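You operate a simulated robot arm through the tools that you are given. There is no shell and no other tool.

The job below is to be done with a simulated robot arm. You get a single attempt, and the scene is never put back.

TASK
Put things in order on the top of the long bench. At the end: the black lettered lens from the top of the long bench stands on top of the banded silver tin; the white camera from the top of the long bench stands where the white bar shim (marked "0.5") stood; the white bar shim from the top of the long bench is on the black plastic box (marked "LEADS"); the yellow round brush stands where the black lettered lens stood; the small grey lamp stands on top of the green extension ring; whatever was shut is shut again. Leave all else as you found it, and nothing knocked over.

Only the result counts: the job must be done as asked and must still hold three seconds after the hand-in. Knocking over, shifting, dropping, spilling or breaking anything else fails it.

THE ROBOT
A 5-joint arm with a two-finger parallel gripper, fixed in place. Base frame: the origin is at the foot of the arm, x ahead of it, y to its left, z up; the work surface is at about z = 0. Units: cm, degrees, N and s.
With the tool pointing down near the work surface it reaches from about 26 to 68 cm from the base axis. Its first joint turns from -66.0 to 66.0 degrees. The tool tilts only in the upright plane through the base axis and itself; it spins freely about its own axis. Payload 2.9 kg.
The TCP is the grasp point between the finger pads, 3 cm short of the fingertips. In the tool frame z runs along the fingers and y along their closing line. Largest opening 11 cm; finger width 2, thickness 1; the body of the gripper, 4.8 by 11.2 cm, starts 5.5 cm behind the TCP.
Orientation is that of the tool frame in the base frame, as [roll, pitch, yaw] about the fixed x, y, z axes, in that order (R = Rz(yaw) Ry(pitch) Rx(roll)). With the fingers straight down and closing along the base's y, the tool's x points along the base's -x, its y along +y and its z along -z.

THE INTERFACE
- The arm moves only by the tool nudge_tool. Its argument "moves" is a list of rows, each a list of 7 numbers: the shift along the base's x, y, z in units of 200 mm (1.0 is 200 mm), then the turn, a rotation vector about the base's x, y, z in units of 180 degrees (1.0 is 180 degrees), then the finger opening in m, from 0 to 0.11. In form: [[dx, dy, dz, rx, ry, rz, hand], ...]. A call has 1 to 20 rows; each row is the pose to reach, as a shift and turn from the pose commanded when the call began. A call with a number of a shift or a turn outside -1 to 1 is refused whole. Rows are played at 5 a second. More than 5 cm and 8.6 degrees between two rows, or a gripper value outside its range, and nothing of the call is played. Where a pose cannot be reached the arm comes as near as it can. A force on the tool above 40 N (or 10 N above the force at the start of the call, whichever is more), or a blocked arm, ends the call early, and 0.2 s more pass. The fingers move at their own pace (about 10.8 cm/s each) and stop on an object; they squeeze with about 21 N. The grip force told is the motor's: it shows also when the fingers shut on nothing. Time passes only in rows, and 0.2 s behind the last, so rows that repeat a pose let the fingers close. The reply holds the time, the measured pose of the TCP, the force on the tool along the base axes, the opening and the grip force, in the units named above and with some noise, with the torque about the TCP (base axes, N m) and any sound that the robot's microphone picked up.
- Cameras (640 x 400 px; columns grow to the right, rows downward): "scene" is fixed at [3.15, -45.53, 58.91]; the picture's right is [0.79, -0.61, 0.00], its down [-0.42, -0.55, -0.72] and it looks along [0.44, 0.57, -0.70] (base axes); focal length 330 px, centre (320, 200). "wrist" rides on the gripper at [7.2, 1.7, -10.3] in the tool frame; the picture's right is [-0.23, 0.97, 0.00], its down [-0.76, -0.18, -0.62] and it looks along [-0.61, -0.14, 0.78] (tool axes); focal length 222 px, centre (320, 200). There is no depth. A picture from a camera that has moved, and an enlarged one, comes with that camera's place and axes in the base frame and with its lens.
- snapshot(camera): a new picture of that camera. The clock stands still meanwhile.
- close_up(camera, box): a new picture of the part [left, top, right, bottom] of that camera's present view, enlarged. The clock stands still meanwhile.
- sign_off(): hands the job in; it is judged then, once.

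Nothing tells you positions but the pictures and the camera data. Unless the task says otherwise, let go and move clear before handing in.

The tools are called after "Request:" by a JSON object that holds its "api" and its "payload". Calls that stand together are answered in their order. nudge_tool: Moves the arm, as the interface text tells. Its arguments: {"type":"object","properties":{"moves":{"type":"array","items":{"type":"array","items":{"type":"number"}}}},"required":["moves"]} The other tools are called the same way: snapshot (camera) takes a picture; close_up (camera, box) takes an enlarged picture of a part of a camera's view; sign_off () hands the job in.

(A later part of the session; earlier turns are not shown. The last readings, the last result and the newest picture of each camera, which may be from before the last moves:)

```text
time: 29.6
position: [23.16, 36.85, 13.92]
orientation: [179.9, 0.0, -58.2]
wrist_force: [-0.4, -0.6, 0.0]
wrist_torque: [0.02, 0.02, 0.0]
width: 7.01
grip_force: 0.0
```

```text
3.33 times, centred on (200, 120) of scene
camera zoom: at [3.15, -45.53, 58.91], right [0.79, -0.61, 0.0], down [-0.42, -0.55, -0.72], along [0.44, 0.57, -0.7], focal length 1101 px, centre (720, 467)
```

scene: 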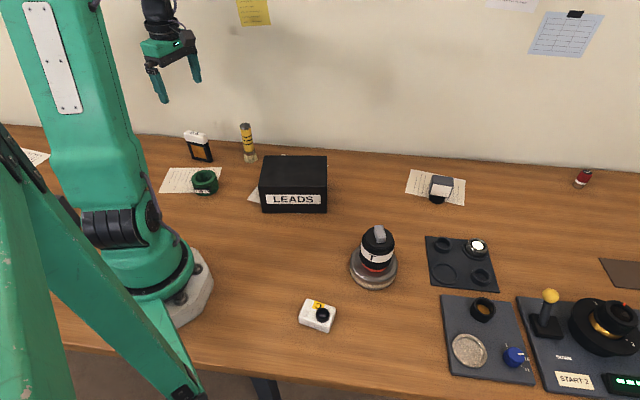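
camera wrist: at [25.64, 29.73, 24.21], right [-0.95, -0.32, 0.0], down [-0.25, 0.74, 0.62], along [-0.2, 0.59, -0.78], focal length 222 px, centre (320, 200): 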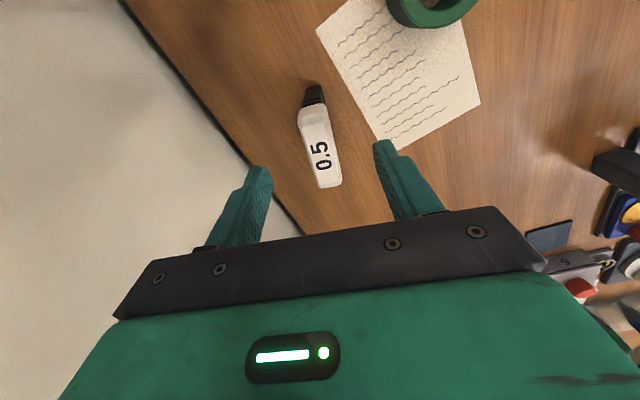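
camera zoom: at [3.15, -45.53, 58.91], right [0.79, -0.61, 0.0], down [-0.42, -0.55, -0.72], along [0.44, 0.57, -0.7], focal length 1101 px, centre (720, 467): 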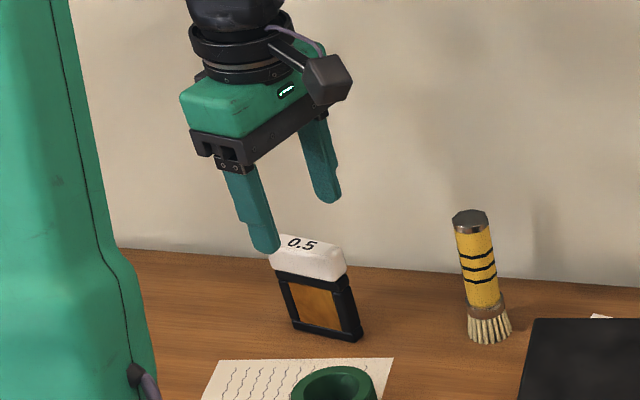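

Well aligned. I descend and close on the bar, then lift slowly.

Request:
{"api": "nudge_tool", "payload": {"moves": [[0, 0, -0.1, 0, 0, 0, 0.07], [0, 0, -0.2, 0, 0, 0, 0.07], [0, 0, -0.27, 0, 0, 0, 0.07], [0, 0, -0.3, 0, 0, 0, 0.07], [0, 0, -0.3, 0, 0, 0, 0.07], [0, 0, -0.3, 0, 0, 0, 0.04], [0, 0, -0.3, 0, 0, 0, 0.025], [0, 0, -0.3, 0, 0, 0, 0.0], [0, 0, -0.3, 0, 0, 0, 0.0], [0, 0, -0.3, 0, 0, 0, 0.0]]}}

Request:
{"api": "nudge_tool", "payload": {"moves": [[0, 0, 0.01, 0, 0, 0, 0.0], [0, 0, 0.03, 0, 0, 0, 0.0], [0, 0, 0.05, 0, 0, 0, 0.0], [0, 0, 0.08, 0, 0, 0, 0.0], [0, 0, 0.1, 0, 0, 0, 0.0], [0, 0, 0.1, 0, 0, 0, 0.0]]}}

Request:
{"api": "close_up", "payload": {"camera": "scene", "box": [150, 60, 250, 180]}}

Request:
{"api": "snapshot", "payload": {"camera": "wrist"}}

```text
time: 31.8
position: [23.11, 36.72, 7.9]
orientation: [180.0, -0.1, -58.2]
wrist_force: [0.4, 0.3, -1.2]
wrist_torque: [0.0, -0.02, -0.02]
width: 2.16
grip_force: 21.4
```

```text
time: 33.2
position: [23.46, 36.63, 9.92]
orientation: [-180.0, 0.1, -58.2]
wrist_force: [0.7, -0.9, -0.1]
wrist_torque: [0.01, -0.01, 0.02]
width: 2.17
grip_force: 21.4
```

```text
3.33 times, centred on (200, 120) of scene
camera zoom: at [3.15, -45.53, 58.91], right [0.79, -0.61, 0.0], down [-0.42, -0.55, -0.72], along [0.44, 0.57, -0.7], focal length 1101 px, centre (720, 467)
```

zoom: 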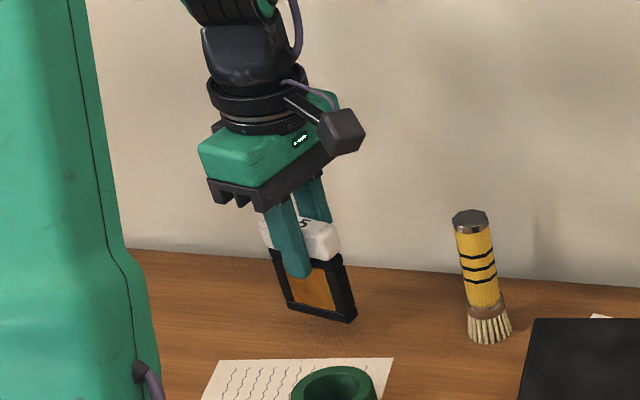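

```text
taken
camera wrist: at [25.66, 29.8, 20.29], right [-0.95, -0.32, 0.0], down [-0.25, 0.74, 0.62], along [-0.2, 0.59, -0.78], focal length 222 px, centre (320, 200)
```

wrist: 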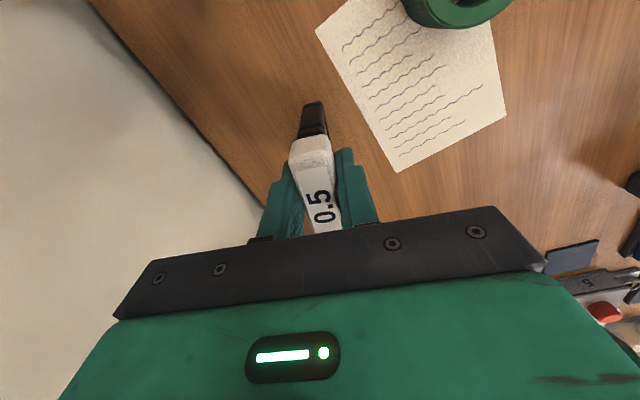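

Shim is held. I raise it and carry it over to the LEADS box (centre near (36, 7), top about 8.7).

Request:
{"api": "nudge_tool", "payload": {"moves": [[0, 0, 0.03, 0, 0, 0, 0], [0, 0, 0.1, 0, 0, 0, 0], [0, 0, 0.18, 0, 0, 0, 0], [0, 0, 0.26, 0, 0, 0, 0], [0, 0, 0.34, 0, 0, 0, 0], [0, 0, 0.42, 0, 0, 0, 0], [0, 0, 0.5, 0, 0, 0, 0], [0, 0, 0.55, 0, 0, 0, 0], [0.02, -0.046, 0.55, 0, 0, 0, 0], [0.06, -0.138, 0.55, 0, 0, 0, 0], [0.11, -0.254, 0.55, 0, 0, 0, 0], [0.16, -0.369, 0.55, 0, 0, 0, 0], [0.21, -0.485, 0.55, 0, 0, 0, 0], [0.26, -0.6, 0.55, 0, 0, 0, 0], [0.3, -0.692, 0.55, 0, 0, 0, 0], [0.32, -0.738, 0.55, 0, 0, 0, 0]]}}

Request:
{"api": "nudge_tool", "payload": {"moves": [[0.02, -0.046, 0, 0, 0, 0, 0], [0.06, -0.138, 0, 0, 0, 0, 0], [0.11, -0.254, 0, 0, 0, 0, 0], [0.16, -0.369, 0, 0, 0, 0, 0], [0.21, -0.485, 0, 0, 0, 0, 0], [0.26, -0.6, 0, 0, 0, 0, 0], [0.3, -0.692, 0, 0, 0, 0, 0], [0.32, -0.738, 0, 0, 0, 0, 0], [0.32, -0.738, 0, 0, 0, 0, 0]]}}

Request:
{"api": "close_up", "payload": {"camera": "scene", "box": [220, 90, 380, 220]}}

Request:
{"api": "snapshot", "payload": {"camera": "wrist"}}

```text
time: 36.6
position: [29.73, 22.02, 20.95]
orientation: [180.0, 0.0, -58.1]
wrist_force: [0.1, 0.4, -0.9]
wrist_torque: [0.01, 0.01, 0.01]
width: 2.16
grip_force: 21.4
```

```text
time: 38.6
position: [36.13, 7.22, 20.96]
orientation: [-180.0, 0.0, -58.3]
wrist_force: [-0.2, -0.6, -0.3]
wrist_torque: [0.01, 0.04, 0.01]
width: 2.12
grip_force: 20.2
```

```text
3.08 times, centred on (300, 155) of scene
camera zoom: at [3.15, -45.53, 58.91], right [0.79, -0.61, 0.0], down [-0.42, -0.55, -0.72], along [0.44, 0.57, -0.7], focal length 1016 px, centre (382, 338)
```

zoom: 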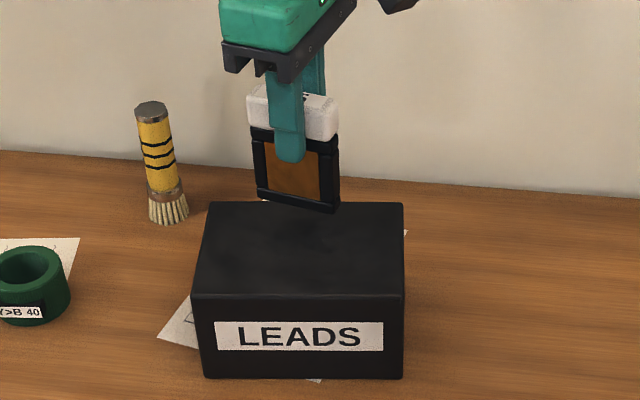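

```text
taken
camera wrist: at [38.48, 0.24, 31.24], right [-0.95, -0.32, 0.0], down [-0.25, 0.74, 0.62], along [-0.2, 0.59, -0.78], focal length 222 px, centre (320, 200)
```

wrist: 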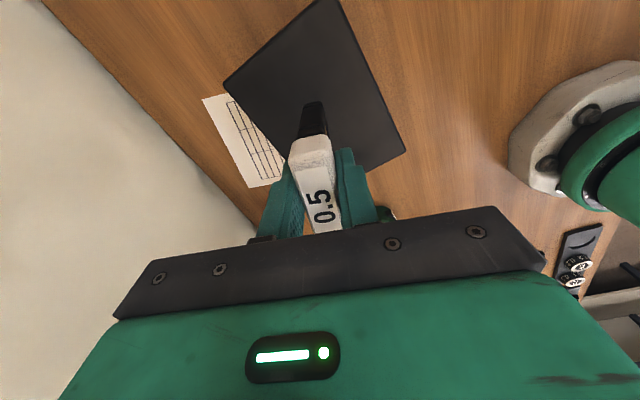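

I lower the shim onto the box top, with small final steps.

Request:
{"api": "nudge_tool", "payload": {"moves": [[0, 0, -0.03, 0, 0, 0, 0], [0, 0, -0.08, 0, 0, 0, 0], [0, 0, -0.13, 0, 0, 0, 0], [0, 0, -0.16, 0, 0, 0, 0], [0, 0, -0.17, 0, 0, 0, 0], [0, 0, -0.17, 0, 0, 0, 0]]}}

Request:
{"api": "nudge_tool", "payload": {"moves": [[0, 0, -0.005, 0, 0, 0, 0], [0, 0, -0.01, 0, 0, 0, 0], [0, 0, -0.015, 0, 0, 0, 0], [0, 0, -0.02, 0, 0, 0, 0], [0, 0, -0.02, 0, 0, 0, 0]]}}

Request:
{"api": "close_up", "payload": {"camera": "scene", "box": [220, 90, 380, 220]}}

```text
time: 40.0
position: [35.95, 7.3, 17.54]
orientation: [180.0, 0.1, -58.3]
wrist_force: [1.0, -0.7, -0.7]
wrist_torque: [0.0, 0.0, 0.0]
width: 2.14
grip_force: 20.9
```

```text
time: 41.2
position: [35.94, 7.27, 17.19]
orientation: [-179.9, 0.0, -58.2]
wrist_force: [0.3, -0.3, -0.4]
wrist_torque: [0.02, -0.02, 0.01]
width: 2.14
grip_force: 21.3
```

```text
3.08 times, centred on (300, 155) of scene
camera zoom: at [3.15, -45.53, 58.91], right [0.79, -0.61, 0.0], down [-0.42, -0.55, -0.72], along [0.44, 0.57, -0.7], focal length 1016 px, centre (382, 338)
```

zoom: 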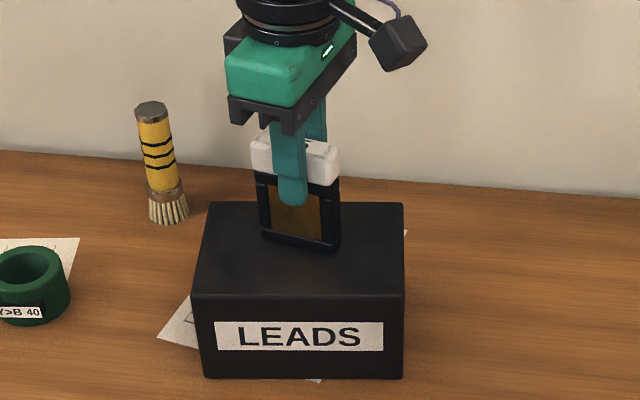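

Request:
{"api": "nudge_tool", "payload": {"moves": [[0, 0, -0.005, 0, 0, 0, 0], [0, 0, -0.01, 0, 0, 0, 0], [0, 0, -0.015, 0, 0, 0, 0], [0, 0, -0.02, 0, 0, 0, 0], [0, 0, -0.02, 0, 0, 0, 0]]}}

```text
time: 42.4
position: [36.13, 7.3, 16.88]
orientation: [-179.8, -0.2, -58.2]
wrist_force: [-1.9, 0.7, 20.4]
wrist_torque: [-0.07, 0.11, 0.0]
width: 2.2
grip_force: 20.7
```

Contact on the box top. I relieve the pressure, open, and rise.

Request:
{"api": "nudge_tool", "payload": {"moves": [[0, 0, 0.004, 0, 0, 0, 0], [0, 0, 0.006, 0, 0, 0, 0], [0, 0, 0.006, 0, 0, 0, 0.025], [0, 0, 0.006, 0, 0, 0, 0.035], [0, 0, 0.006, 0, 0, 0, 0.05], [0, 0, 0.006, 0, 0, 0, 0.06], [0, 0, 0.05, 0, 0, 0, 0.06], [0, 0, 0.15, 0, 0, 0, 0.06], [0, 0, 0.3, 0, 0, 0, 0.06], [0, 0, 0.4, 0, 0, 0, 0.06]]}}

Request:
{"api": "close_up", "payload": {"camera": "scene", "box": [220, 90, 380, 220]}}

Request:
{"api": "snapshot", "payload": {"camera": "wrist"}}

```text
time: 44.6
position: [35.94, 7.32, 24.88]
orientation: [-179.9, -0.1, -58.2]
wrist_force: [-0.7, 0.1, -0.2]
wrist_torque: [-0.02, -0.01, 0.01]
width: 5.97
grip_force: 0.1
```

```text
3.08 times, centred on (300, 155) of scene
camera zoom: at [3.15, -45.53, 58.91], right [0.79, -0.61, 0.0], down [-0.42, -0.55, -0.72], along [0.44, 0.57, -0.7], focal length 1016 px, centre (382, 338)
```

zoom: 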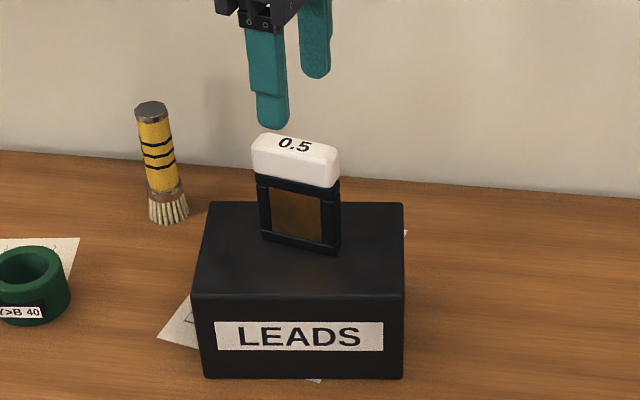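

```text
taken
camera wrist: at [38.39, 0.31, 35.11], right [-0.95, -0.32, 0.0], down [-0.25, 0.74, 0.62], along [-0.2, 0.59, -0.78], focal length 222 px, centre (320, 200)
```

wrist: 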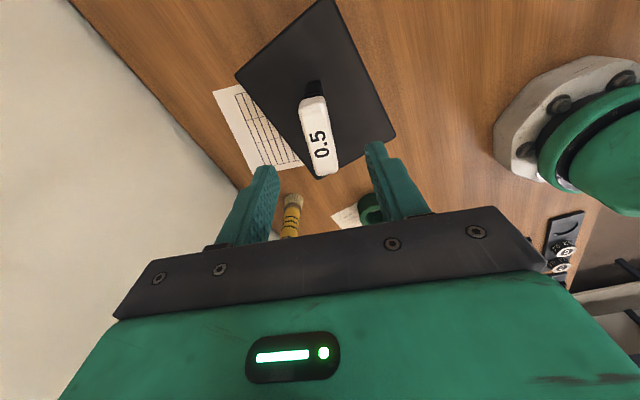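

Shim stands on the box. Next the yellow brush near (34.3, 27.6), about 11.6 cm tall: I move above it.

Request:
{"api": "nudge_tool", "payload": {"moves": [[-0.014, 0.16, 0, 0, 0, 0, 0.08], [-0.028, 0.33, 0, 0, 0, 0, 0.08], [-0.042, 0.5, 0, 0, 0, 0, 0.08], [-0.056, 0.66, 0, 0, 0, 0, 0.08], [-0.07, 0.82, 0, 0, 0, 0, 0.08], [-0.085, 0.98, 0, 0, 0, 0, 0.08], [-0.085, 0.98, 0, 0, 0, 0, 0.08]]}}

Request:
{"api": "snapshot", "payload": {"camera": "wrist"}}

Request:
{"api": "close_up", "payload": {"camera": "wrist", "box": [280, 50, 380, 150]}}

Request:
{"api": "close_up", "payload": {"camera": "scene", "box": [210, 60, 310, 180]}}

```text
time: 46.2
position: [34.21, 26.86, 24.83]
orientation: [180.0, 0.0, -58.3]
wrist_force: [-0.1, 0.1, -0.3]
wrist_torque: [0.01, -0.01, 0.0]
width: 8.03
grip_force: 0.1
```

```text
taken
camera wrist: at [36.69, 19.85, 35.09], right [-0.95, -0.32, 0.0], down [-0.25, 0.74, 0.62], along [-0.2, 0.59, -0.78], focal length 222 px, centre (320, 200)
```

wrist: 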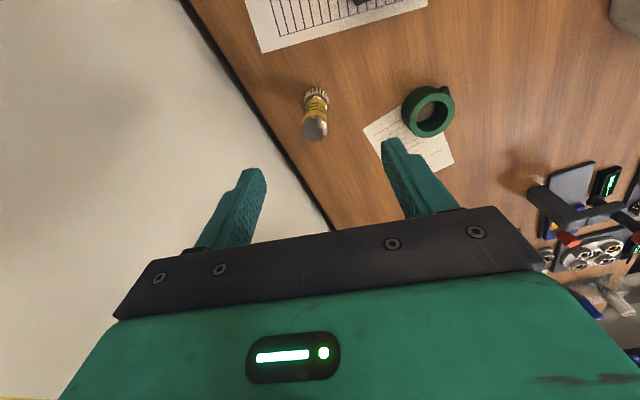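

```text
4.00 times, centred on (330, 100) of wrist
camera zoom: at [36.69, 19.85, 35.09], right [-0.95, -0.32, 0.0], down [-0.25, 0.74, 0.62], along [-0.2, 0.59, -0.78], focal length 888 px, centre (280, 600)
```

zoom: 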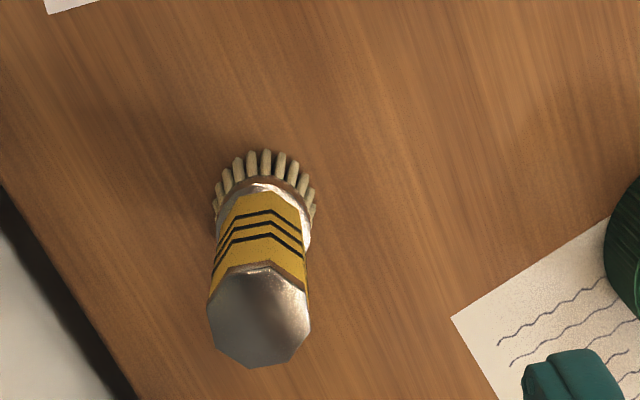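

```text
3.33 times, centred on (260, 120) of scene
camera zoom: at [3.15, -45.53, 58.91], right [0.79, -0.61, 0.0], down [-0.42, -0.55, -0.72], along [0.44, 0.57, -0.7], focal length 1101 px, centre (520, 467)
```

zoom: 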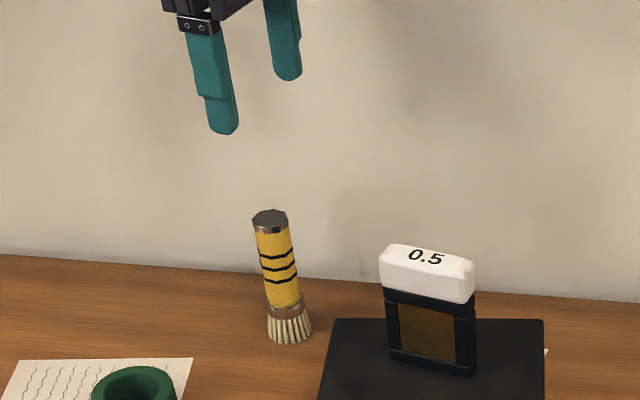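

Brush axis about (34.3, 28.4). I descend around its handle and grip it.

Request:
{"api": "nudge_tool", "payload": {"moves": [[0, 0.08, -0.1, 0, 0, 0, 0.08], [0, 0.08, -0.25, 0, 0, 0, 0.08], [0, 0.08, -0.4, 0, 0, 0, 0.08], [0, 0.08, -0.4, 0, 0, 0, 0.08]]}}

Request:
{"api": "snapshot", "payload": {"camera": "wrist"}}

Request:
{"api": "close_up", "payload": {"camera": "scene", "box": [210, 60, 310, 180]}}

```text
time: 47.2
position: [34.34, 28.45, 16.69]
orientation: [180.0, 0.1, -58.2]
wrist_force: [0.6, 0.4, -0.7]
wrist_torque: [-0.01, 0.01, 0.01]
width: 8.03
grip_force: 0.1
```

```text
taken
camera wrist: at [36.71, 21.49, 27.04], right [-0.95, -0.32, 0.0], down [-0.25, 0.74, 0.62], along [-0.2, 0.59, -0.78], focal length 222 px, centre (320, 200)
```

wrist: 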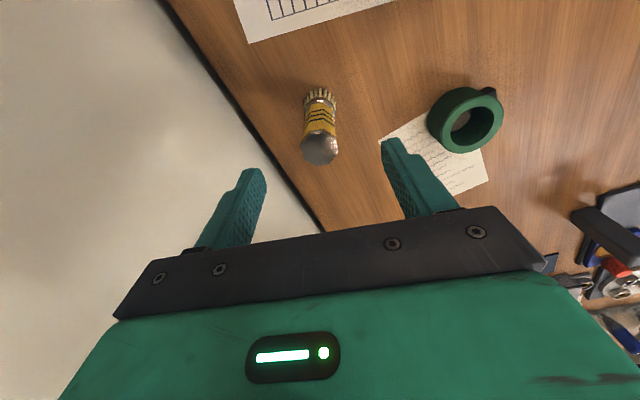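

```text
3.33 times, centred on (260, 120) of scene
camera zoom: at [3.15, -45.53, 58.91], right [0.79, -0.61, 0.0], down [-0.42, -0.55, -0.72], along [0.44, 0.57, -0.7], focal length 1101 px, centre (520, 467)
```

zoom: 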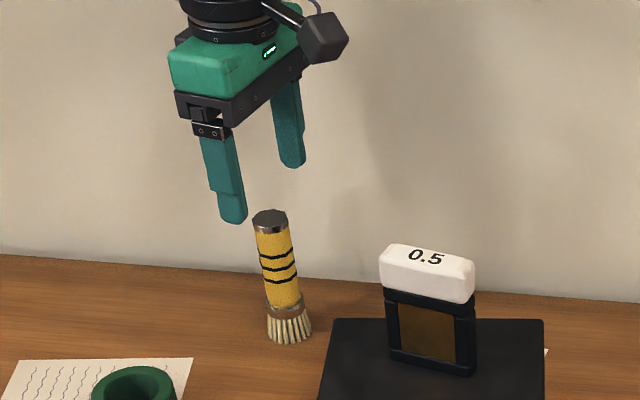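

Centred exactly. Descend, close, and lift gently.

Request:
{"api": "nudge_tool", "payload": {"moves": [[0, 0, -0.12, 0, 0, 0, 0.08], [0, 0, -0.24, 0, 0, 0, 0.08], [0, 0, -0.35, 0, 0, 0, 0.08], [0, 0, -0.41, 0, 0, 0, 0.08], [0, 0, -0.41, 0, 0, 0, 0.06], [0, 0, -0.41, 0, 0, 0, 0.045], [0, 0, -0.41, 0, 0, 0, 0.03], [0, 0, -0.41, 0, 0, 0, 0.0], [0, 0, -0.41, 0, 0, 0, 0.0], [0, 0, -0.41, 0, 0, 0, 0.0]]}}

Request:
{"api": "nudge_tool", "payload": {"moves": [[0, 0, 0.01, 0, 0, 0, 0.0], [0, 0, 0.03, 0, 0, 0, 0.0], [0, 0, 0.06, 0, 0, 0, 0.0], [0, 0, 0.1, 0, 0, 0, 0.0], [0, 0, 0.1, 0, 0, 0, 0.0]]}}

Request:
{"api": "close_up", "payload": {"camera": "scene", "box": [210, 60, 310, 180]}}

Request:
{"api": "snapshot", "payload": {"camera": "wrist"}}

```text
time: 49.4
position: [34.25, 28.45, 8.61]
orientation: [-180.0, 0.0, -58.2]
wrist_force: [-0.3, 0.3, 0.6]
wrist_torque: [-0.01, 0.0, -0.03]
width: 2.83
grip_force: 20.9
```

```text
time: 50.6
position: [34.44, 28.4, 10.63]
orientation: [179.9, 0.0, -58.2]
wrist_force: [1.1, 0.0, -0.6]
wrist_torque: [-0.03, -0.01, 0.01]
width: 2.82
grip_force: 20.6
```

```text
3.33 times, centred on (260, 120) of scene
camera zoom: at [3.15, -45.53, 58.91], right [0.79, -0.61, 0.0], down [-0.42, -0.55, -0.72], along [0.44, 0.57, -0.7], focal length 1101 px, centre (520, 467)
```

zoom: 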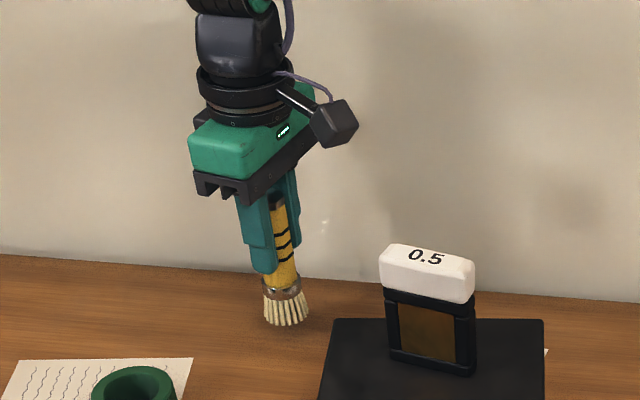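

```text
taken
camera wrist: at [36.75, 21.47, 20.86], right [-0.95, -0.32, 0.0], down [-0.25, 0.74, 0.62], along [-0.2, 0.59, -0.78], focal length 222 px, centre (320, 200)
```

wrist: 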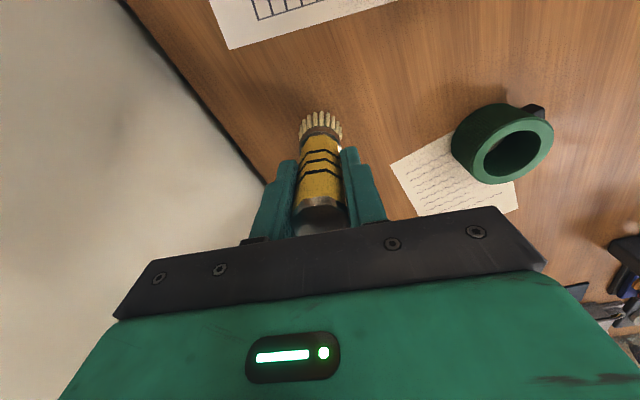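

Brush is held. I raise it above box height and carry it to the lens's old place at (54.2, -0.1).

Request:
{"api": "nudge_tool", "payload": {"moves": [[0, 0, 0.03, 0, 0, 0, 0], [0, 0, 0.1, 0, 0, 0, 0], [0, 0, 0.18, 0, 0, 0, 0], [0, 0, 0.26, 0, 0, 0, 0], [0, 0, 0.34, 0, 0, 0, 0], [0, 0, 0.42, 0, 0, 0, 0], [0, 0, 0.45, 0, 0, 0, 0], [0.02, -0.029, 0.45, 0, 0, 0, 0], [0.07, -0.1, 0.45, 0, 0, 0, 0], [0.13, -0.186, 0.45, 0, 0, 0, 0], [0.2, -0.287, 0.45, 0, 0, 0, 0], [0.27, -0.387, 0.45, 0, 0, 0, 0], [0.34, -0.487, 0.45, 0, 0, 0, 0], [0.41, -0.587, 0.45, 0, 0, 0, 0], [0.46, -0.659, 0.45, 0, 0, 0, 0], [0.4975, -0.7125, 0.45, 0, 0, 0, 0]]}}

Request:
{"api": "nudge_tool", "payload": {"moves": [[0.02, -0.029, 0, 0, 0, 0, 0], [0.07, -0.1, 0, 0, 0, 0, 0], [0.13, -0.186, 0, 0, 0, 0, 0], [0.2, -0.287, 0, 0, 0, 0, 0], [0.27, -0.387, 0, 0, 0, 0, 0], [0.34, -0.487, 0, 0, 0, 0, 0], [0.41, -0.587, 0, 0, 0, 0, 0], [0.46, -0.659, 0, 0, 0, 0, 0], [0.4975, -0.7125, 0, 0, 0, 0, 0], [0.4975, -0.7125, 0, 0, 0, 0, 0]]}}

Request:
{"api": "snapshot", "payload": {"camera": "scene"}}

Request:
{"api": "snapshot", "payload": {"camera": "wrist"}}

```text
time: 54.0
position: [44.34, 14.18, 19.62]
orientation: [-179.9, 0.0, -58.2]
wrist_force: [-0.2, 0.3, -0.9]
wrist_torque: [0.01, -0.01, -0.04]
width: 2.8
grip_force: 20.9
```

```text
time: 56.2
position: [54.35, -0.05, 19.63]
orientation: [180.0, 0.0, -58.2]
wrist_force: [-1.2, 0.7, 0.2]
wrist_torque: [0.01, 0.0, 0.04]
width: 2.81
grip_force: 21.1
```

```text
taken
```

scene: 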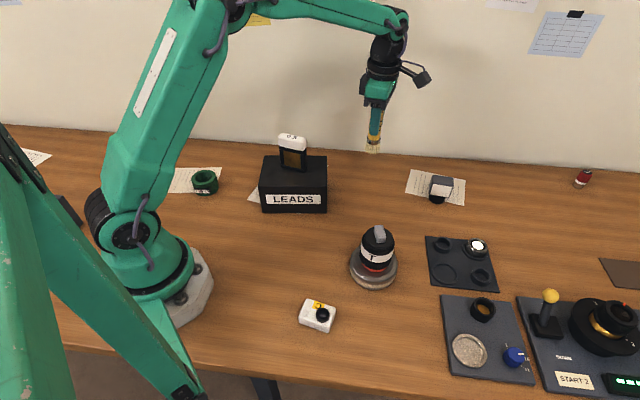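

```text
taken
camera wrist: at [56.7, -7.06, 29.83], right [-0.95, -0.32, 0.0], down [-0.25, 0.74, 0.62], along [-0.2, 0.59, -0.78], focal length 222 px, centre (320, 200)
```

wrist: 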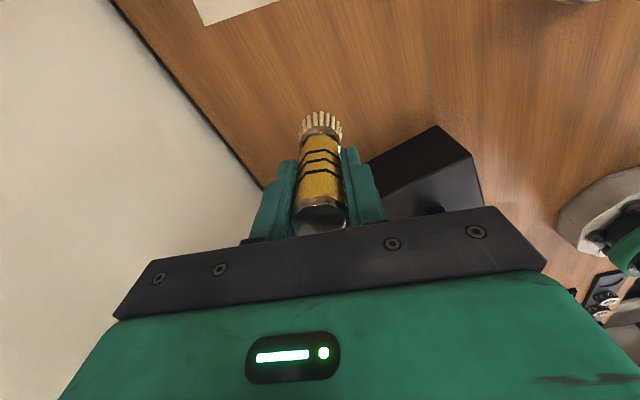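

Brush is above the old lens spot. I lower it.

Request:
{"api": "nudge_tool", "payload": {"moves": [[0, 0, -0.05, 0, 0, 0, 0], [0, 0, -0.15, 0, 0, 0, 0], [0, 0, -0.25, 0, 0, 0, 0], [0, 0, -0.35, 0, 0, 0, 0], [0, 0, -0.43, 0, 0, 0, 0], [0, 0, -0.49, 0, 0, 0, 0], [0, 0, -0.52, 0, 0, 0, 0], [0, 0, -0.535, 0, 0, 0, 0], [0, 0, -0.54, 0, 0, 0, 0], [0, 0, -0.545, 0, 0, 0, 0], [0, 0, -0.545, 0, 0, 0, 0]]}}

Request:
{"api": "close_up", "payload": {"camera": "scene", "box": [310, 80, 430, 210]}}

```text
time: 58.6
position: [54.25, 0.02, 8.64]
orientation: [-180.0, -0.1, -58.2]
wrist_force: [-0.9, 0.0, 0.7]
wrist_torque: [-0.02, 0.02, 0.0]
width: 2.77
grip_force: 20.6
```

```text
3.08 times, centred on (370, 145) of scene
camera zoom: at [3.15, -45.53, 58.91], right [0.79, -0.61, 0.0], down [-0.42, -0.55, -0.72], along [0.44, 0.57, -0.7], focal length 1016 px, centre (166, 369)
```

zoom: 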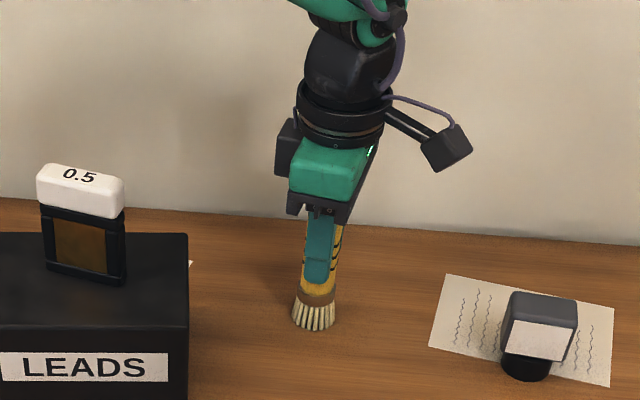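

Position matches the lens's old spot. I make contact, release, and rise.

Request:
{"api": "nudge_tool", "payload": {"moves": [[0, 0, -0.004, 0, 0, 0, 0], [0, 0, -0.008, 0, 0, 0, 0], [0, 0, -0.008, 0, 0, 0, 0]]}}

Request:
{"api": "nudge_tool", "payload": {"moves": [[0, 0, 0.003, 0, 0, 0, 0], [0, 0, 0.003, 0, 0, 0, 0.03], [0, 0, 0.003, 0, 0, 0, 0.04], [0, 0, 0.003, 0, 0, 0, 0.055], [0, 0, 0.003, 0, 0, 0, 0.07], [0, 0, 0.05, 0, 0, 0, 0.07], [0, 0, 0.15, 0, 0, 0, 0.07], [0, 0, 0.3, 0, 0, 0, 0.07], [0, 0, 0.5, 0, 0, 0, 0.07], [0, 0, 0.7, 0, 0, 0, 0.08]]}}

Request:
{"api": "close_up", "payload": {"camera": "scene", "box": [310, 80, 430, 210]}}

Request:
{"api": "close_up", "payload": {"camera": "scene", "box": [400, 160, 480, 220]}}

```text
time: 59.4
position: [54.32, -0.0, 8.52]
orientation: [180.0, 0.1, -58.1]
wrist_force: [-1.6, 0.5, 6.7]
wrist_torque: [0.14, 0.13, -0.01]
width: 2.8
grip_force: 20.7
```

```text
time: 61.6
position: [54.27, -0.09, 22.35]
orientation: [180.0, 0.0, -58.2]
wrist_force: [-0.4, 0.6, -0.5]
wrist_torque: [0.03, 0.01, 0.0]
width: 8.01
grip_force: 0.0
```

```text
3.08 times, centred on (370, 145) of scene
camera zoom: at [3.15, -45.53, 58.91], right [0.79, -0.61, 0.0], down [-0.42, -0.55, -0.72], along [0.44, 0.57, -0.7], focal length 1016 px, centre (166, 369)
```

zoom: 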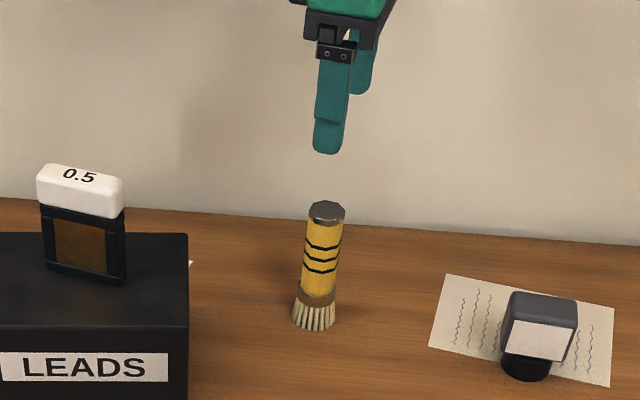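

```text
6.67 times, centred on (440, 190) of scene
camera zoom: at [3.15, -45.53, 58.91], right [0.79, -0.61, 0.0], down [-0.42, -0.55, -0.72], along [0.44, 0.57, -0.7], focal length 2202 px, centre (-480, 267)
```

zoom: 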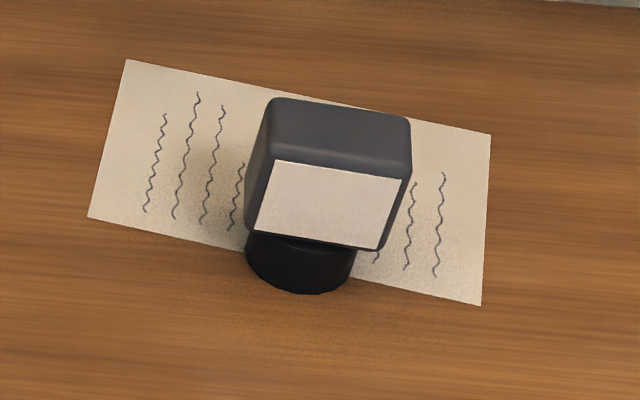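

Brush stands in the lens's place. Next the small grey lamp near (64, -15.5): I move above it.

Request:
{"api": "nudge_tool", "payload": {"moves": [[0.1, -0.16, 0, 0, 0, 0.039, 0.1], [0.2, -0.32, -0.02, 0, 0, 0.039, 0.1], [0.3, -0.48, -0.1, 0, 0, 0.039, 0.1], [0.4, -0.62, -0.2, 0, 0, 0.039, 0.1], [0.44, -0.695, -0.325, 0, 0, 0.039, 0.1], [0.44, -0.695, -0.325, 0, 0, 0.039, 0.1]]}}

Request:
{"api": "snapshot", "payload": {"camera": "wrist"}}

Request:
{"api": "snapshot", "payload": {"camera": "scene"}}

```text
time: 63.0
position: [62.96, -13.98, 16.06]
orientation: [180.0, 0.0, -51.3]
wrist_force: [-0.4, -0.4, 0.1]
wrist_torque: [-0.02, -0.01, -0.01]
width: 10.03
grip_force: 0.1
```

```text
taken
camera wrist: at [66.24, -20.65, 26.32], right [-0.9, -0.43, 0.0], down [-0.34, 0.7, 0.62], along [-0.27, 0.56, -0.78], focal length 222 px, centre (320, 200)
```

wrist: 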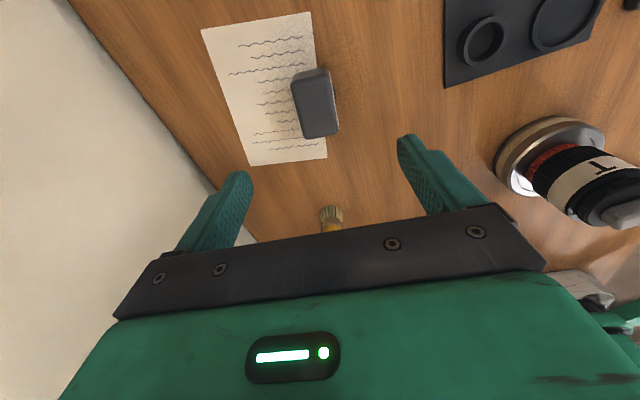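

```text
taken
```

scene: 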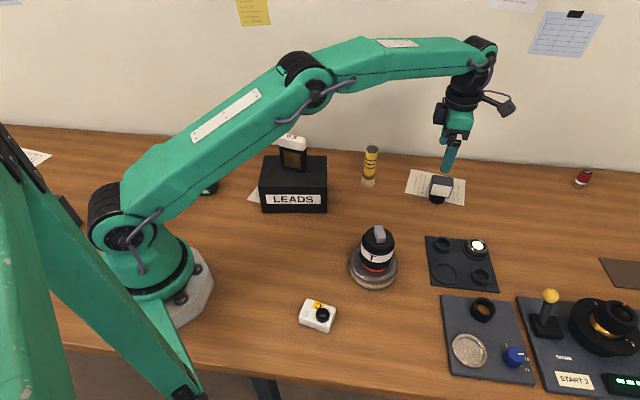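

Request:
{"api": "close_up", "payload": {"camera": "wrist", "box": [270, 50, 370, 150]}}

```text
4.00 times, centred on (320, 100) of wrist
camera zoom: at [66.24, -20.65, 26.32], right [-0.9, -0.43, 0.0], down [-0.34, 0.7, 0.62], along [-0.27, 0.56, -0.78], focal length 888 px, centre (320, 600)
```

zoom: 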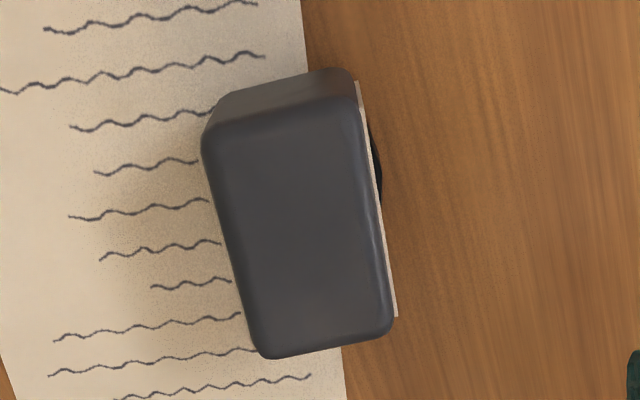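

Lamp centre about (64.05, -15.35), head 3.1 × 4.7 cm aligned with the hand. I descend and grip the head.

Request:
{"api": "nudge_tool", "payload": {"moves": [[0.0525, -0.068, -0.05, 0, 0, 0, 0.09], [0.0525, -0.068, -0.15, 0, 0, 0, 0.08], [0.0525, -0.068, -0.25, 0, 0, 0, 0.08], [0.0525, -0.068, -0.25, 0, 0, 0, 0.08]]}}

Request:
{"api": "snapshot", "payload": {"camera": "wrist"}}

Request:
{"api": "close_up", "payload": {"camera": "scene", "box": [400, 110, 520, 220]}}

```text
time: 64.0
position: [64.19, -15.31, 10.95]
orientation: [180.0, 0.0, -51.2]
wrist_force: [0.5, 0.3, -0.5]
wrist_torque: [-0.01, 0.01, -0.01]
width: 7.98
grip_force: 0.0
```

```text
taken
camera wrist: at [67.36, -21.99, 21.26], right [-0.9, -0.43, 0.0], down [-0.34, 0.7, 0.62], along [-0.27, 0.56, -0.78], focal length 222 px, centre (320, 200)
```

wrist: 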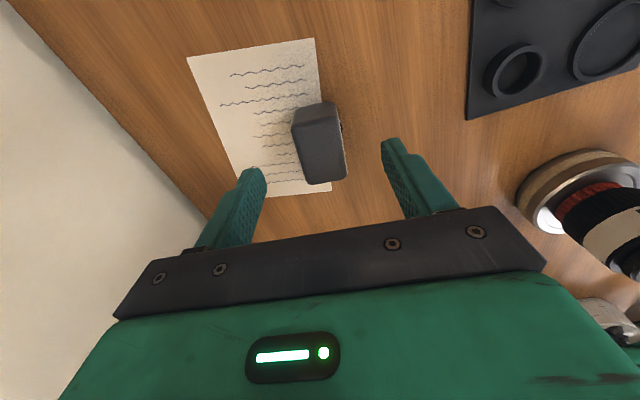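

```text
3.64 times, centred on (460, 165) of scene
camera zoom: at [3.15, -45.53, 58.91], right [0.79, -0.61, 0.0], down [-0.42, -0.55, -0.72], along [0.44, 0.57, -0.7], focal length 1201 px, centre (-189, 327)
```

zoom: 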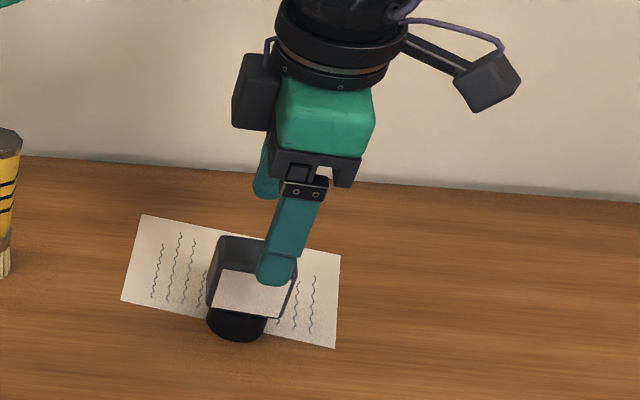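

Request:
{"api": "nudge_tool", "payload": {"moves": [[0, 0, -0.08, 0, 0, 0, 0.08], [0, 0, -0.16, 0, 0, 0, 0.08], [0, 0, -0.22, 0, 0, 0, 0.08], [0, 0, -0.2415, 0, 0, 0, 0.08], [0, 0, -0.2415, 0, 0, 0, 0.06], [0, 0, -0.2415, 0, 0, 0, 0.045], [0, 0, -0.2415, 0, 0, 0, 0.03], [0, 0, -0.2415, 0, 0, 0, 0.0], [0, 0, -0.2415, 0, 0, 0, 0.0], [0, 0, -0.2415, 0, 0, 0, 0.0]]}}

Request:
{"api": "nudge_tool", "payload": {"moves": [[0, 0, 0.01, 0, 0, 0, 0.0], [0, 0, 0.03, 0, 0, 0, 0.0], [0, 0, 0.06, 0, 0, 0, 0.0], [0, 0, 0.1, 0, 0, 0, 0.0], [0, 0, 0.1, 0, 0, 0, 0.0]]}}

Request:
{"api": "close_up", "payload": {"camera": "scene", "box": [400, 110, 520, 220]}}

Request:
{"api": "snapshot", "payload": {"camera": "wrist"}}

```text
time: 66.2
position: [64.1, -15.22, 6.24]
orientation: [-180.0, 0.0, -51.2]
wrist_force: [0.6, 0.5, 0.2]
wrist_torque: [0.0, -0.01, 0.04]
width: 3.4
grip_force: 21.1
```

```text
time: 67.4
position: [64.17, -15.4, 8.24]
orientation: [179.9, 0.0, -51.2]
wrist_force: [0.0, 0.1, -2.2]
wrist_torque: [-0.02, -0.02, -0.02]
width: 3.38
grip_force: 21.2
```

```text
3.64 times, centred on (460, 165) of scene
camera zoom: at [3.15, -45.53, 58.91], right [0.79, -0.61, 0.0], down [-0.42, -0.55, -0.72], along [0.44, 0.57, -0.7], focal length 1201 px, centre (-189, 327)
```

zoom: 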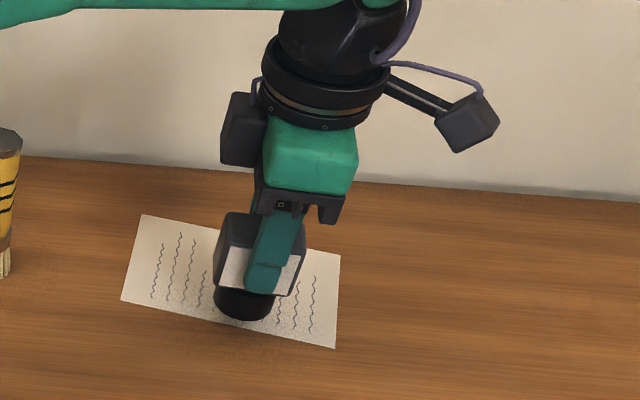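

```text
taken
camera wrist: at [67.32, -21.95, 18.53], right [-0.9, -0.43, 0.0], down [-0.34, 0.7, 0.62], along [-0.27, 0.56, -0.78], focal length 222 px, centre (320, 200)
```

wrist: 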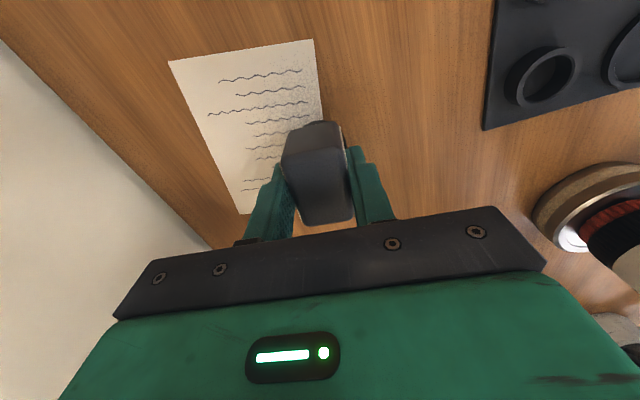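

Lamp is held. I carry it high around the brush and the box towards the green ring.

Request:
{"api": "nudge_tool", "payload": {"moves": [[0, 0, 0.03, 0, 0, 0, 0], [0, 0, 0.08, 0, 0, 0, 0], [-0.02, 0.008, 0.15, 0, 0, 0, 0], [-0.08, 0.03, 0.21, 0, 0, 0, 0], [-0.14, 0.054, 0.27, 0, 0, 0, 0], [-0.21, 0.08, 0.33, 0, 0, 0, 0], [-0.28, 0.108, 0.39, 0, 0, 0, 0], [-0.35, 0.135, 0.45, 0, 0, 0, 0], [-0.42, 0.16, 0.51, 0, 0, 0, 0], [-0.49, 0.19, 0.57, 0, 0, 0, 0], [-0.56, 0.216, 0.63, 0, 0, 0, 0], [-0.63, 0.243, 0.67, 0, 0, 0, 0], [-0.68, 0.262, 0.69, 0, 0, 0, 0], [-0.7, 0.27, 0.69, 0, 0, 0, 0]]}}

Request:
{"api": "nudge_tool", "payload": {"moves": [[-0.01, 0.03, 0, 0, 0, 0, 0], [-0.03, 0.11, 0, 0, 0, 0, 0], [-0.05, 0.2, 0, 0, 0, 0, 0], [-0.08, 0.31, 0, 0, 0, 0, 0], [-0.11, 0.42, 0, 0, 0, 0, 0], [-0.135, 0.53, 0, 0, 0, 0, 0], [-0.165, 0.64, 0, 0, 0, 0, 0], [-0.19, 0.75, 0, 0, 0, 0, 0], [-0.22, 0.86, 0, 0, 0, 0, 0], [-0.24, 0.94, 0, 0, 0, 0, 0], [-0.25, 0.975, 0, 0, 0, 0, 0]]}}

Request:
{"api": "snapshot", "payload": {"camera": "scene"}}

Request:
{"api": "snapshot", "payload": {"camera": "wrist"}}

```text
time: 70.4
position: [50.07, -9.94, 21.95]
orientation: [180.0, 0.0, -51.2]
wrist_force: [0.7, -0.1, -3.0]
wrist_torque: [-0.01, -0.01, 0.04]
width: 3.38
grip_force: 21.0
```

```text
time: 72.8
position: [45.07, 9.65, 21.91]
orientation: [179.9, 0.0, -51.1]
wrist_force: [-0.7, 0.5, -2.1]
wrist_torque: [0.02, 0.0, 0.0]
width: 3.35
grip_force: 21.7
```

```text
taken
```

scene: 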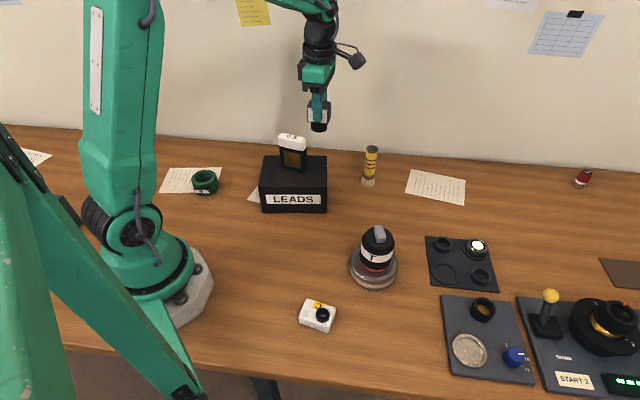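

```text
taken
camera wrist: at [48.35, 2.94, 32.29], right [-0.9, -0.43, 0.0], down [-0.34, 0.7, 0.62], along [-0.27, 0.56, -0.78], focal length 222 px, centre (320, 200)
```

wrist: 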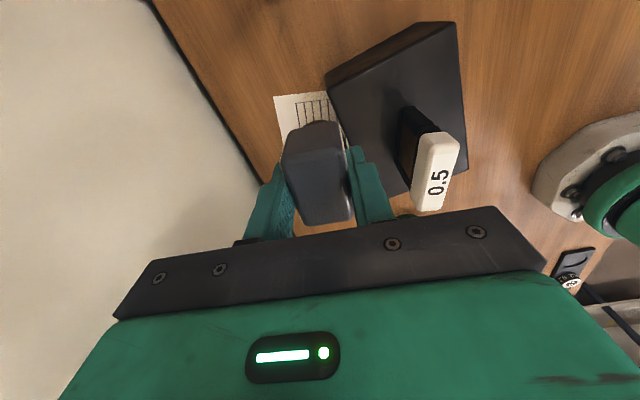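

On course. I continue toward the ring.

Request:
{"api": "nudge_tool", "payload": {"moves": [[-0.01, 0.05, 0, 0, 0, 0, 0], [-0.03, 0.13, 0, 0, 0, 0, 0], [-0.06, 0.2, 0, 0, 0, 0, 0], [-0.13, 0.25, 0, 0, 0, 0, 0], [-0.22, 0.3, 0, 0, 0, 0, 0], [-0.31, 0.35, 0, 0, 0, 0, 0], [-0.4, 0.4, 0, 0, 0, 0, 0], [-0.49, 0.45, 0, 0, 0, 0, 0], [-0.58, 0.5, 0, 0, 0, 0, 0], [-0.67, 0.55, 0, 0, 0, 0, 0], [-0.75, 0.59, 0, 0, 0, 0, 0], [-0.8, 0.61, 0, 0, 0, 0, 0], [-0.82, 0.62, 0, 0, 0, 0, 0]]}}

Request:
{"api": "snapshot", "payload": {"camera": "wrist"}}

Request:
{"api": "close_up", "payload": {"camera": "scene", "box": [170, 150, 240, 210]}}

Request:
{"api": "snapshot", "payload": {"camera": "scene"}}

```text
time: 75.6
position: [28.71, 21.93, 22.08]
orientation: [-180.0, 0.0, -51.2]
wrist_force: [-0.4, -0.1, -1.5]
wrist_torque: [0.0, 0.01, -0.01]
width: 3.39
grip_force: 21.0
```

```text
taken
camera wrist: at [31.95, 15.35, 32.26], right [-0.9, -0.43, 0.0], down [-0.34, 0.7, 0.62], along [-0.27, 0.56, -0.78], focal length 222 px, centre (320, 200)
```

wrist: 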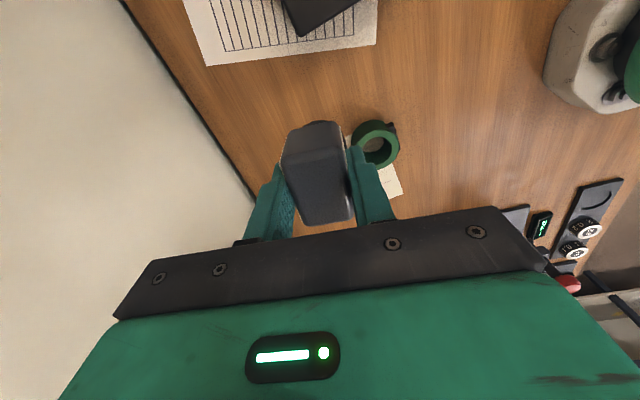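

```text
6.67 times, centred on (205, 180) of scene
camera zoom: at [3.15, -45.53, 58.91], right [0.79, -0.61, 0.0], down [-0.42, -0.55, -0.72], along [0.44, 0.57, -0.7], focal length 2202 px, centre (1087, 333)
```

zoom: 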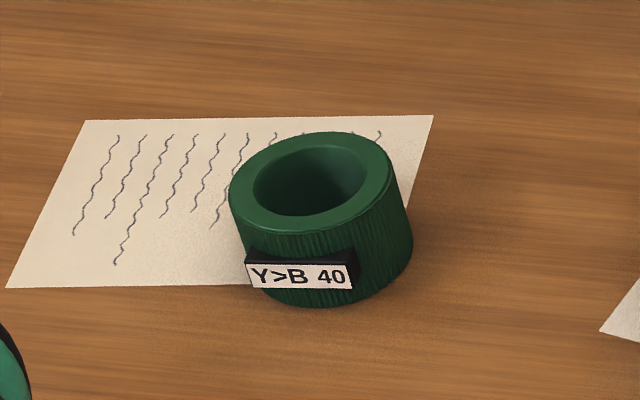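

```text
taken
```

scene: 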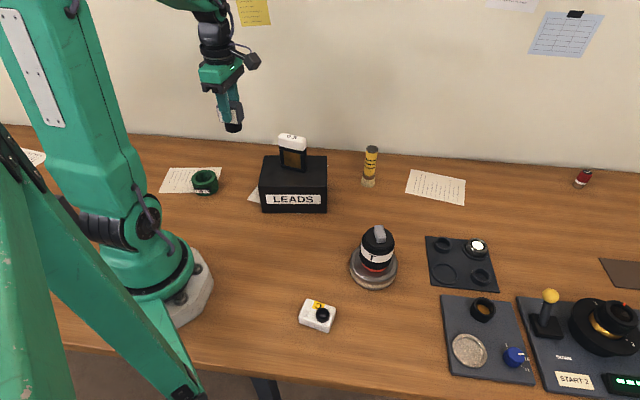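

Ring centre is near (19.2, 24). I zoom on the ring's hole to compare with the lamp's foot.

Request:
{"api": "close_up", "payload": {"camera": "wrist", "box": [335, 105, 425, 195]}}

Request:
{"api": "close_up", "payload": {"camera": "scene", "box": [190, 60, 270, 140]}}

```text
4.44 times, centred on (380, 150) of wrist
camera zoom: at [31.95, 15.35, 32.26], right [-0.9, -0.43, 0.0], down [-0.34, 0.7, 0.62], along [-0.27, 0.56, -0.78], focal length 987 px, centre (53, 422)
```

zoom: 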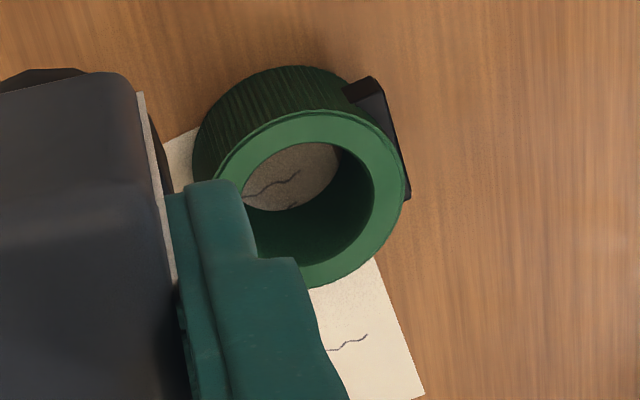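

```text
5.00 times, centred on (230, 100) of scene
camera zoom: at [3.15, -45.53, 58.91], right [0.79, -0.61, 0.0], down [-0.42, -0.55, -0.72], along [0.44, 0.57, -0.7], focal length 1652 px, centre (770, 700)
```

zoom: 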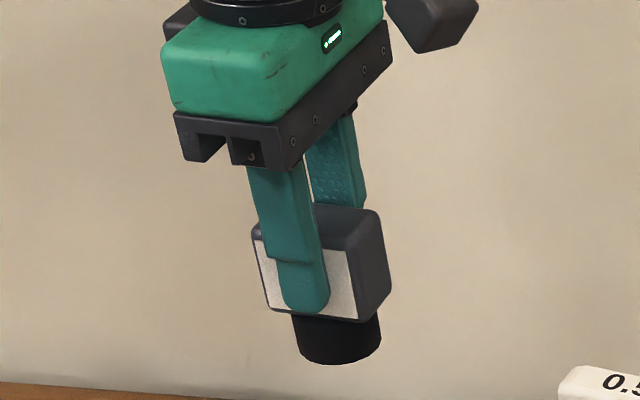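

The ring has a through-hole close in size to the lamp's foot. I measure both at high zoom.

Request:
{"api": "close_up", "payload": {"camera": "scene", "box": [217, 113, 249, 133]}}

Request:
{"api": "close_up", "payload": {"camera": "scene", "box": [188, 167, 220, 187]}}

```text
16.00 times, centred on (233, 123) of scene
camera zoom: at [3.15, -45.53, 58.91], right [0.79, -0.61, 0.0], down [-0.42, -0.55, -0.72], along [0.44, 0.57, -0.7], focal length 5285 px, centre (1712, 1432)
```

zoom: 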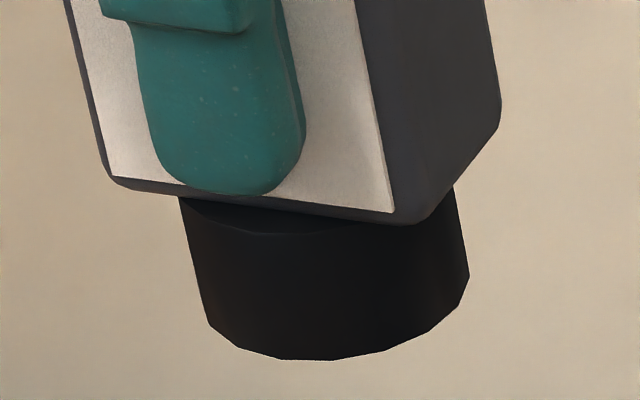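

```text
16.00 times, centred on (204, 177) of scene
camera zoom: at [3.15, -45.53, 58.91], right [0.79, -0.61, 0.0], down [-0.42, -0.55, -0.72], along [0.44, 0.57, -0.7], focal length 5285 px, centre (2176, 568)
```

zoom: 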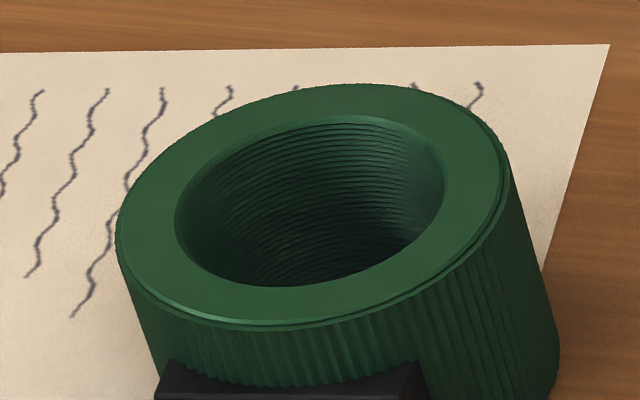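

The foot (~4.0 cm) is slightly smaller than the hole (~4.2 cm), so I'll set the lamp slightly off-centre so that it really rests on the rim. I move it just above the ring and compare.

Request:
{"api": "nudge_tool", "payload": {"moves": [[-0.03, 0.005, 0, 0, 0, 0, 0], [-0.1, 0.017, -0.02, 0, 0, 0, 0], [-0.18, 0.031, -0.07, 0, 0, 0, 0], [-0.26, 0.045, -0.14, 0, 0, 0, 0], [-0.34, 0.059, -0.22, 0, 0, 0, 0], [-0.39, 0.068, -0.3, 0, 0, 0, 0], [-0.4175, 0.0725, -0.36, 0, 0, 0, 0], [-0.4175, 0.0725, -0.4, 0, 0, 0, 0], [-0.4175, 0.0725, -0.4, 0, 0, 0, 0]]}}

Request:
{"api": "snapshot", "payload": {"camera": "wrist"}}

Request:
{"api": "close_up", "payload": {"camera": "scene", "box": [165, 130, 245, 200]}}

```text
time: 77.6
position: [20.38, 23.44, 13.94]
orientation: [-179.9, 0.0, -51.4]
wrist_force: [-0.6, -0.7, -2.2]
wrist_torque: [-0.02, -0.02, 0.02]
width: 3.39
grip_force: 21.1
```

```text
taken
camera wrist: at [23.59, 16.82, 24.19], right [-0.9, -0.43, 0.0], down [-0.34, 0.7, 0.62], along [-0.27, 0.56, -0.78], focal length 222 px, centre (320, 200)
```

wrist: 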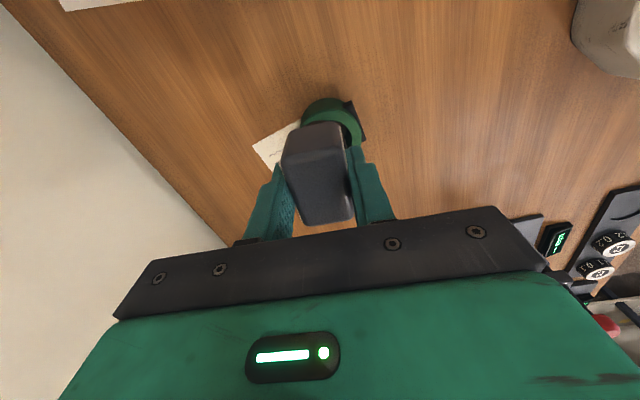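

```text
5.71 times, centred on (205, 165) of scene
camera zoom: at [3.15, -45.53, 58.91], right [0.79, -0.61, 0.0], down [-0.42, -0.55, -0.72], along [0.44, 0.57, -0.7], focal length 1888 px, centre (977, 400)
```

zoom: 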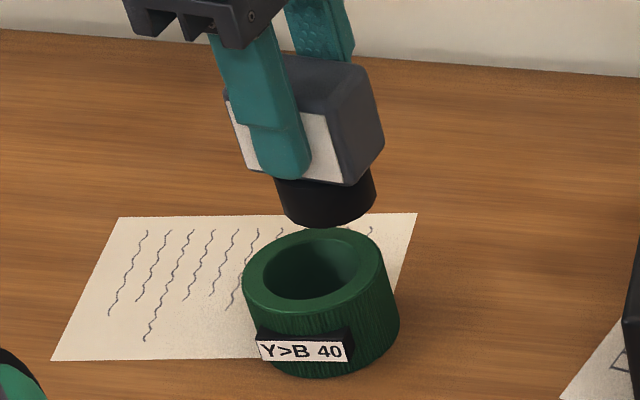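

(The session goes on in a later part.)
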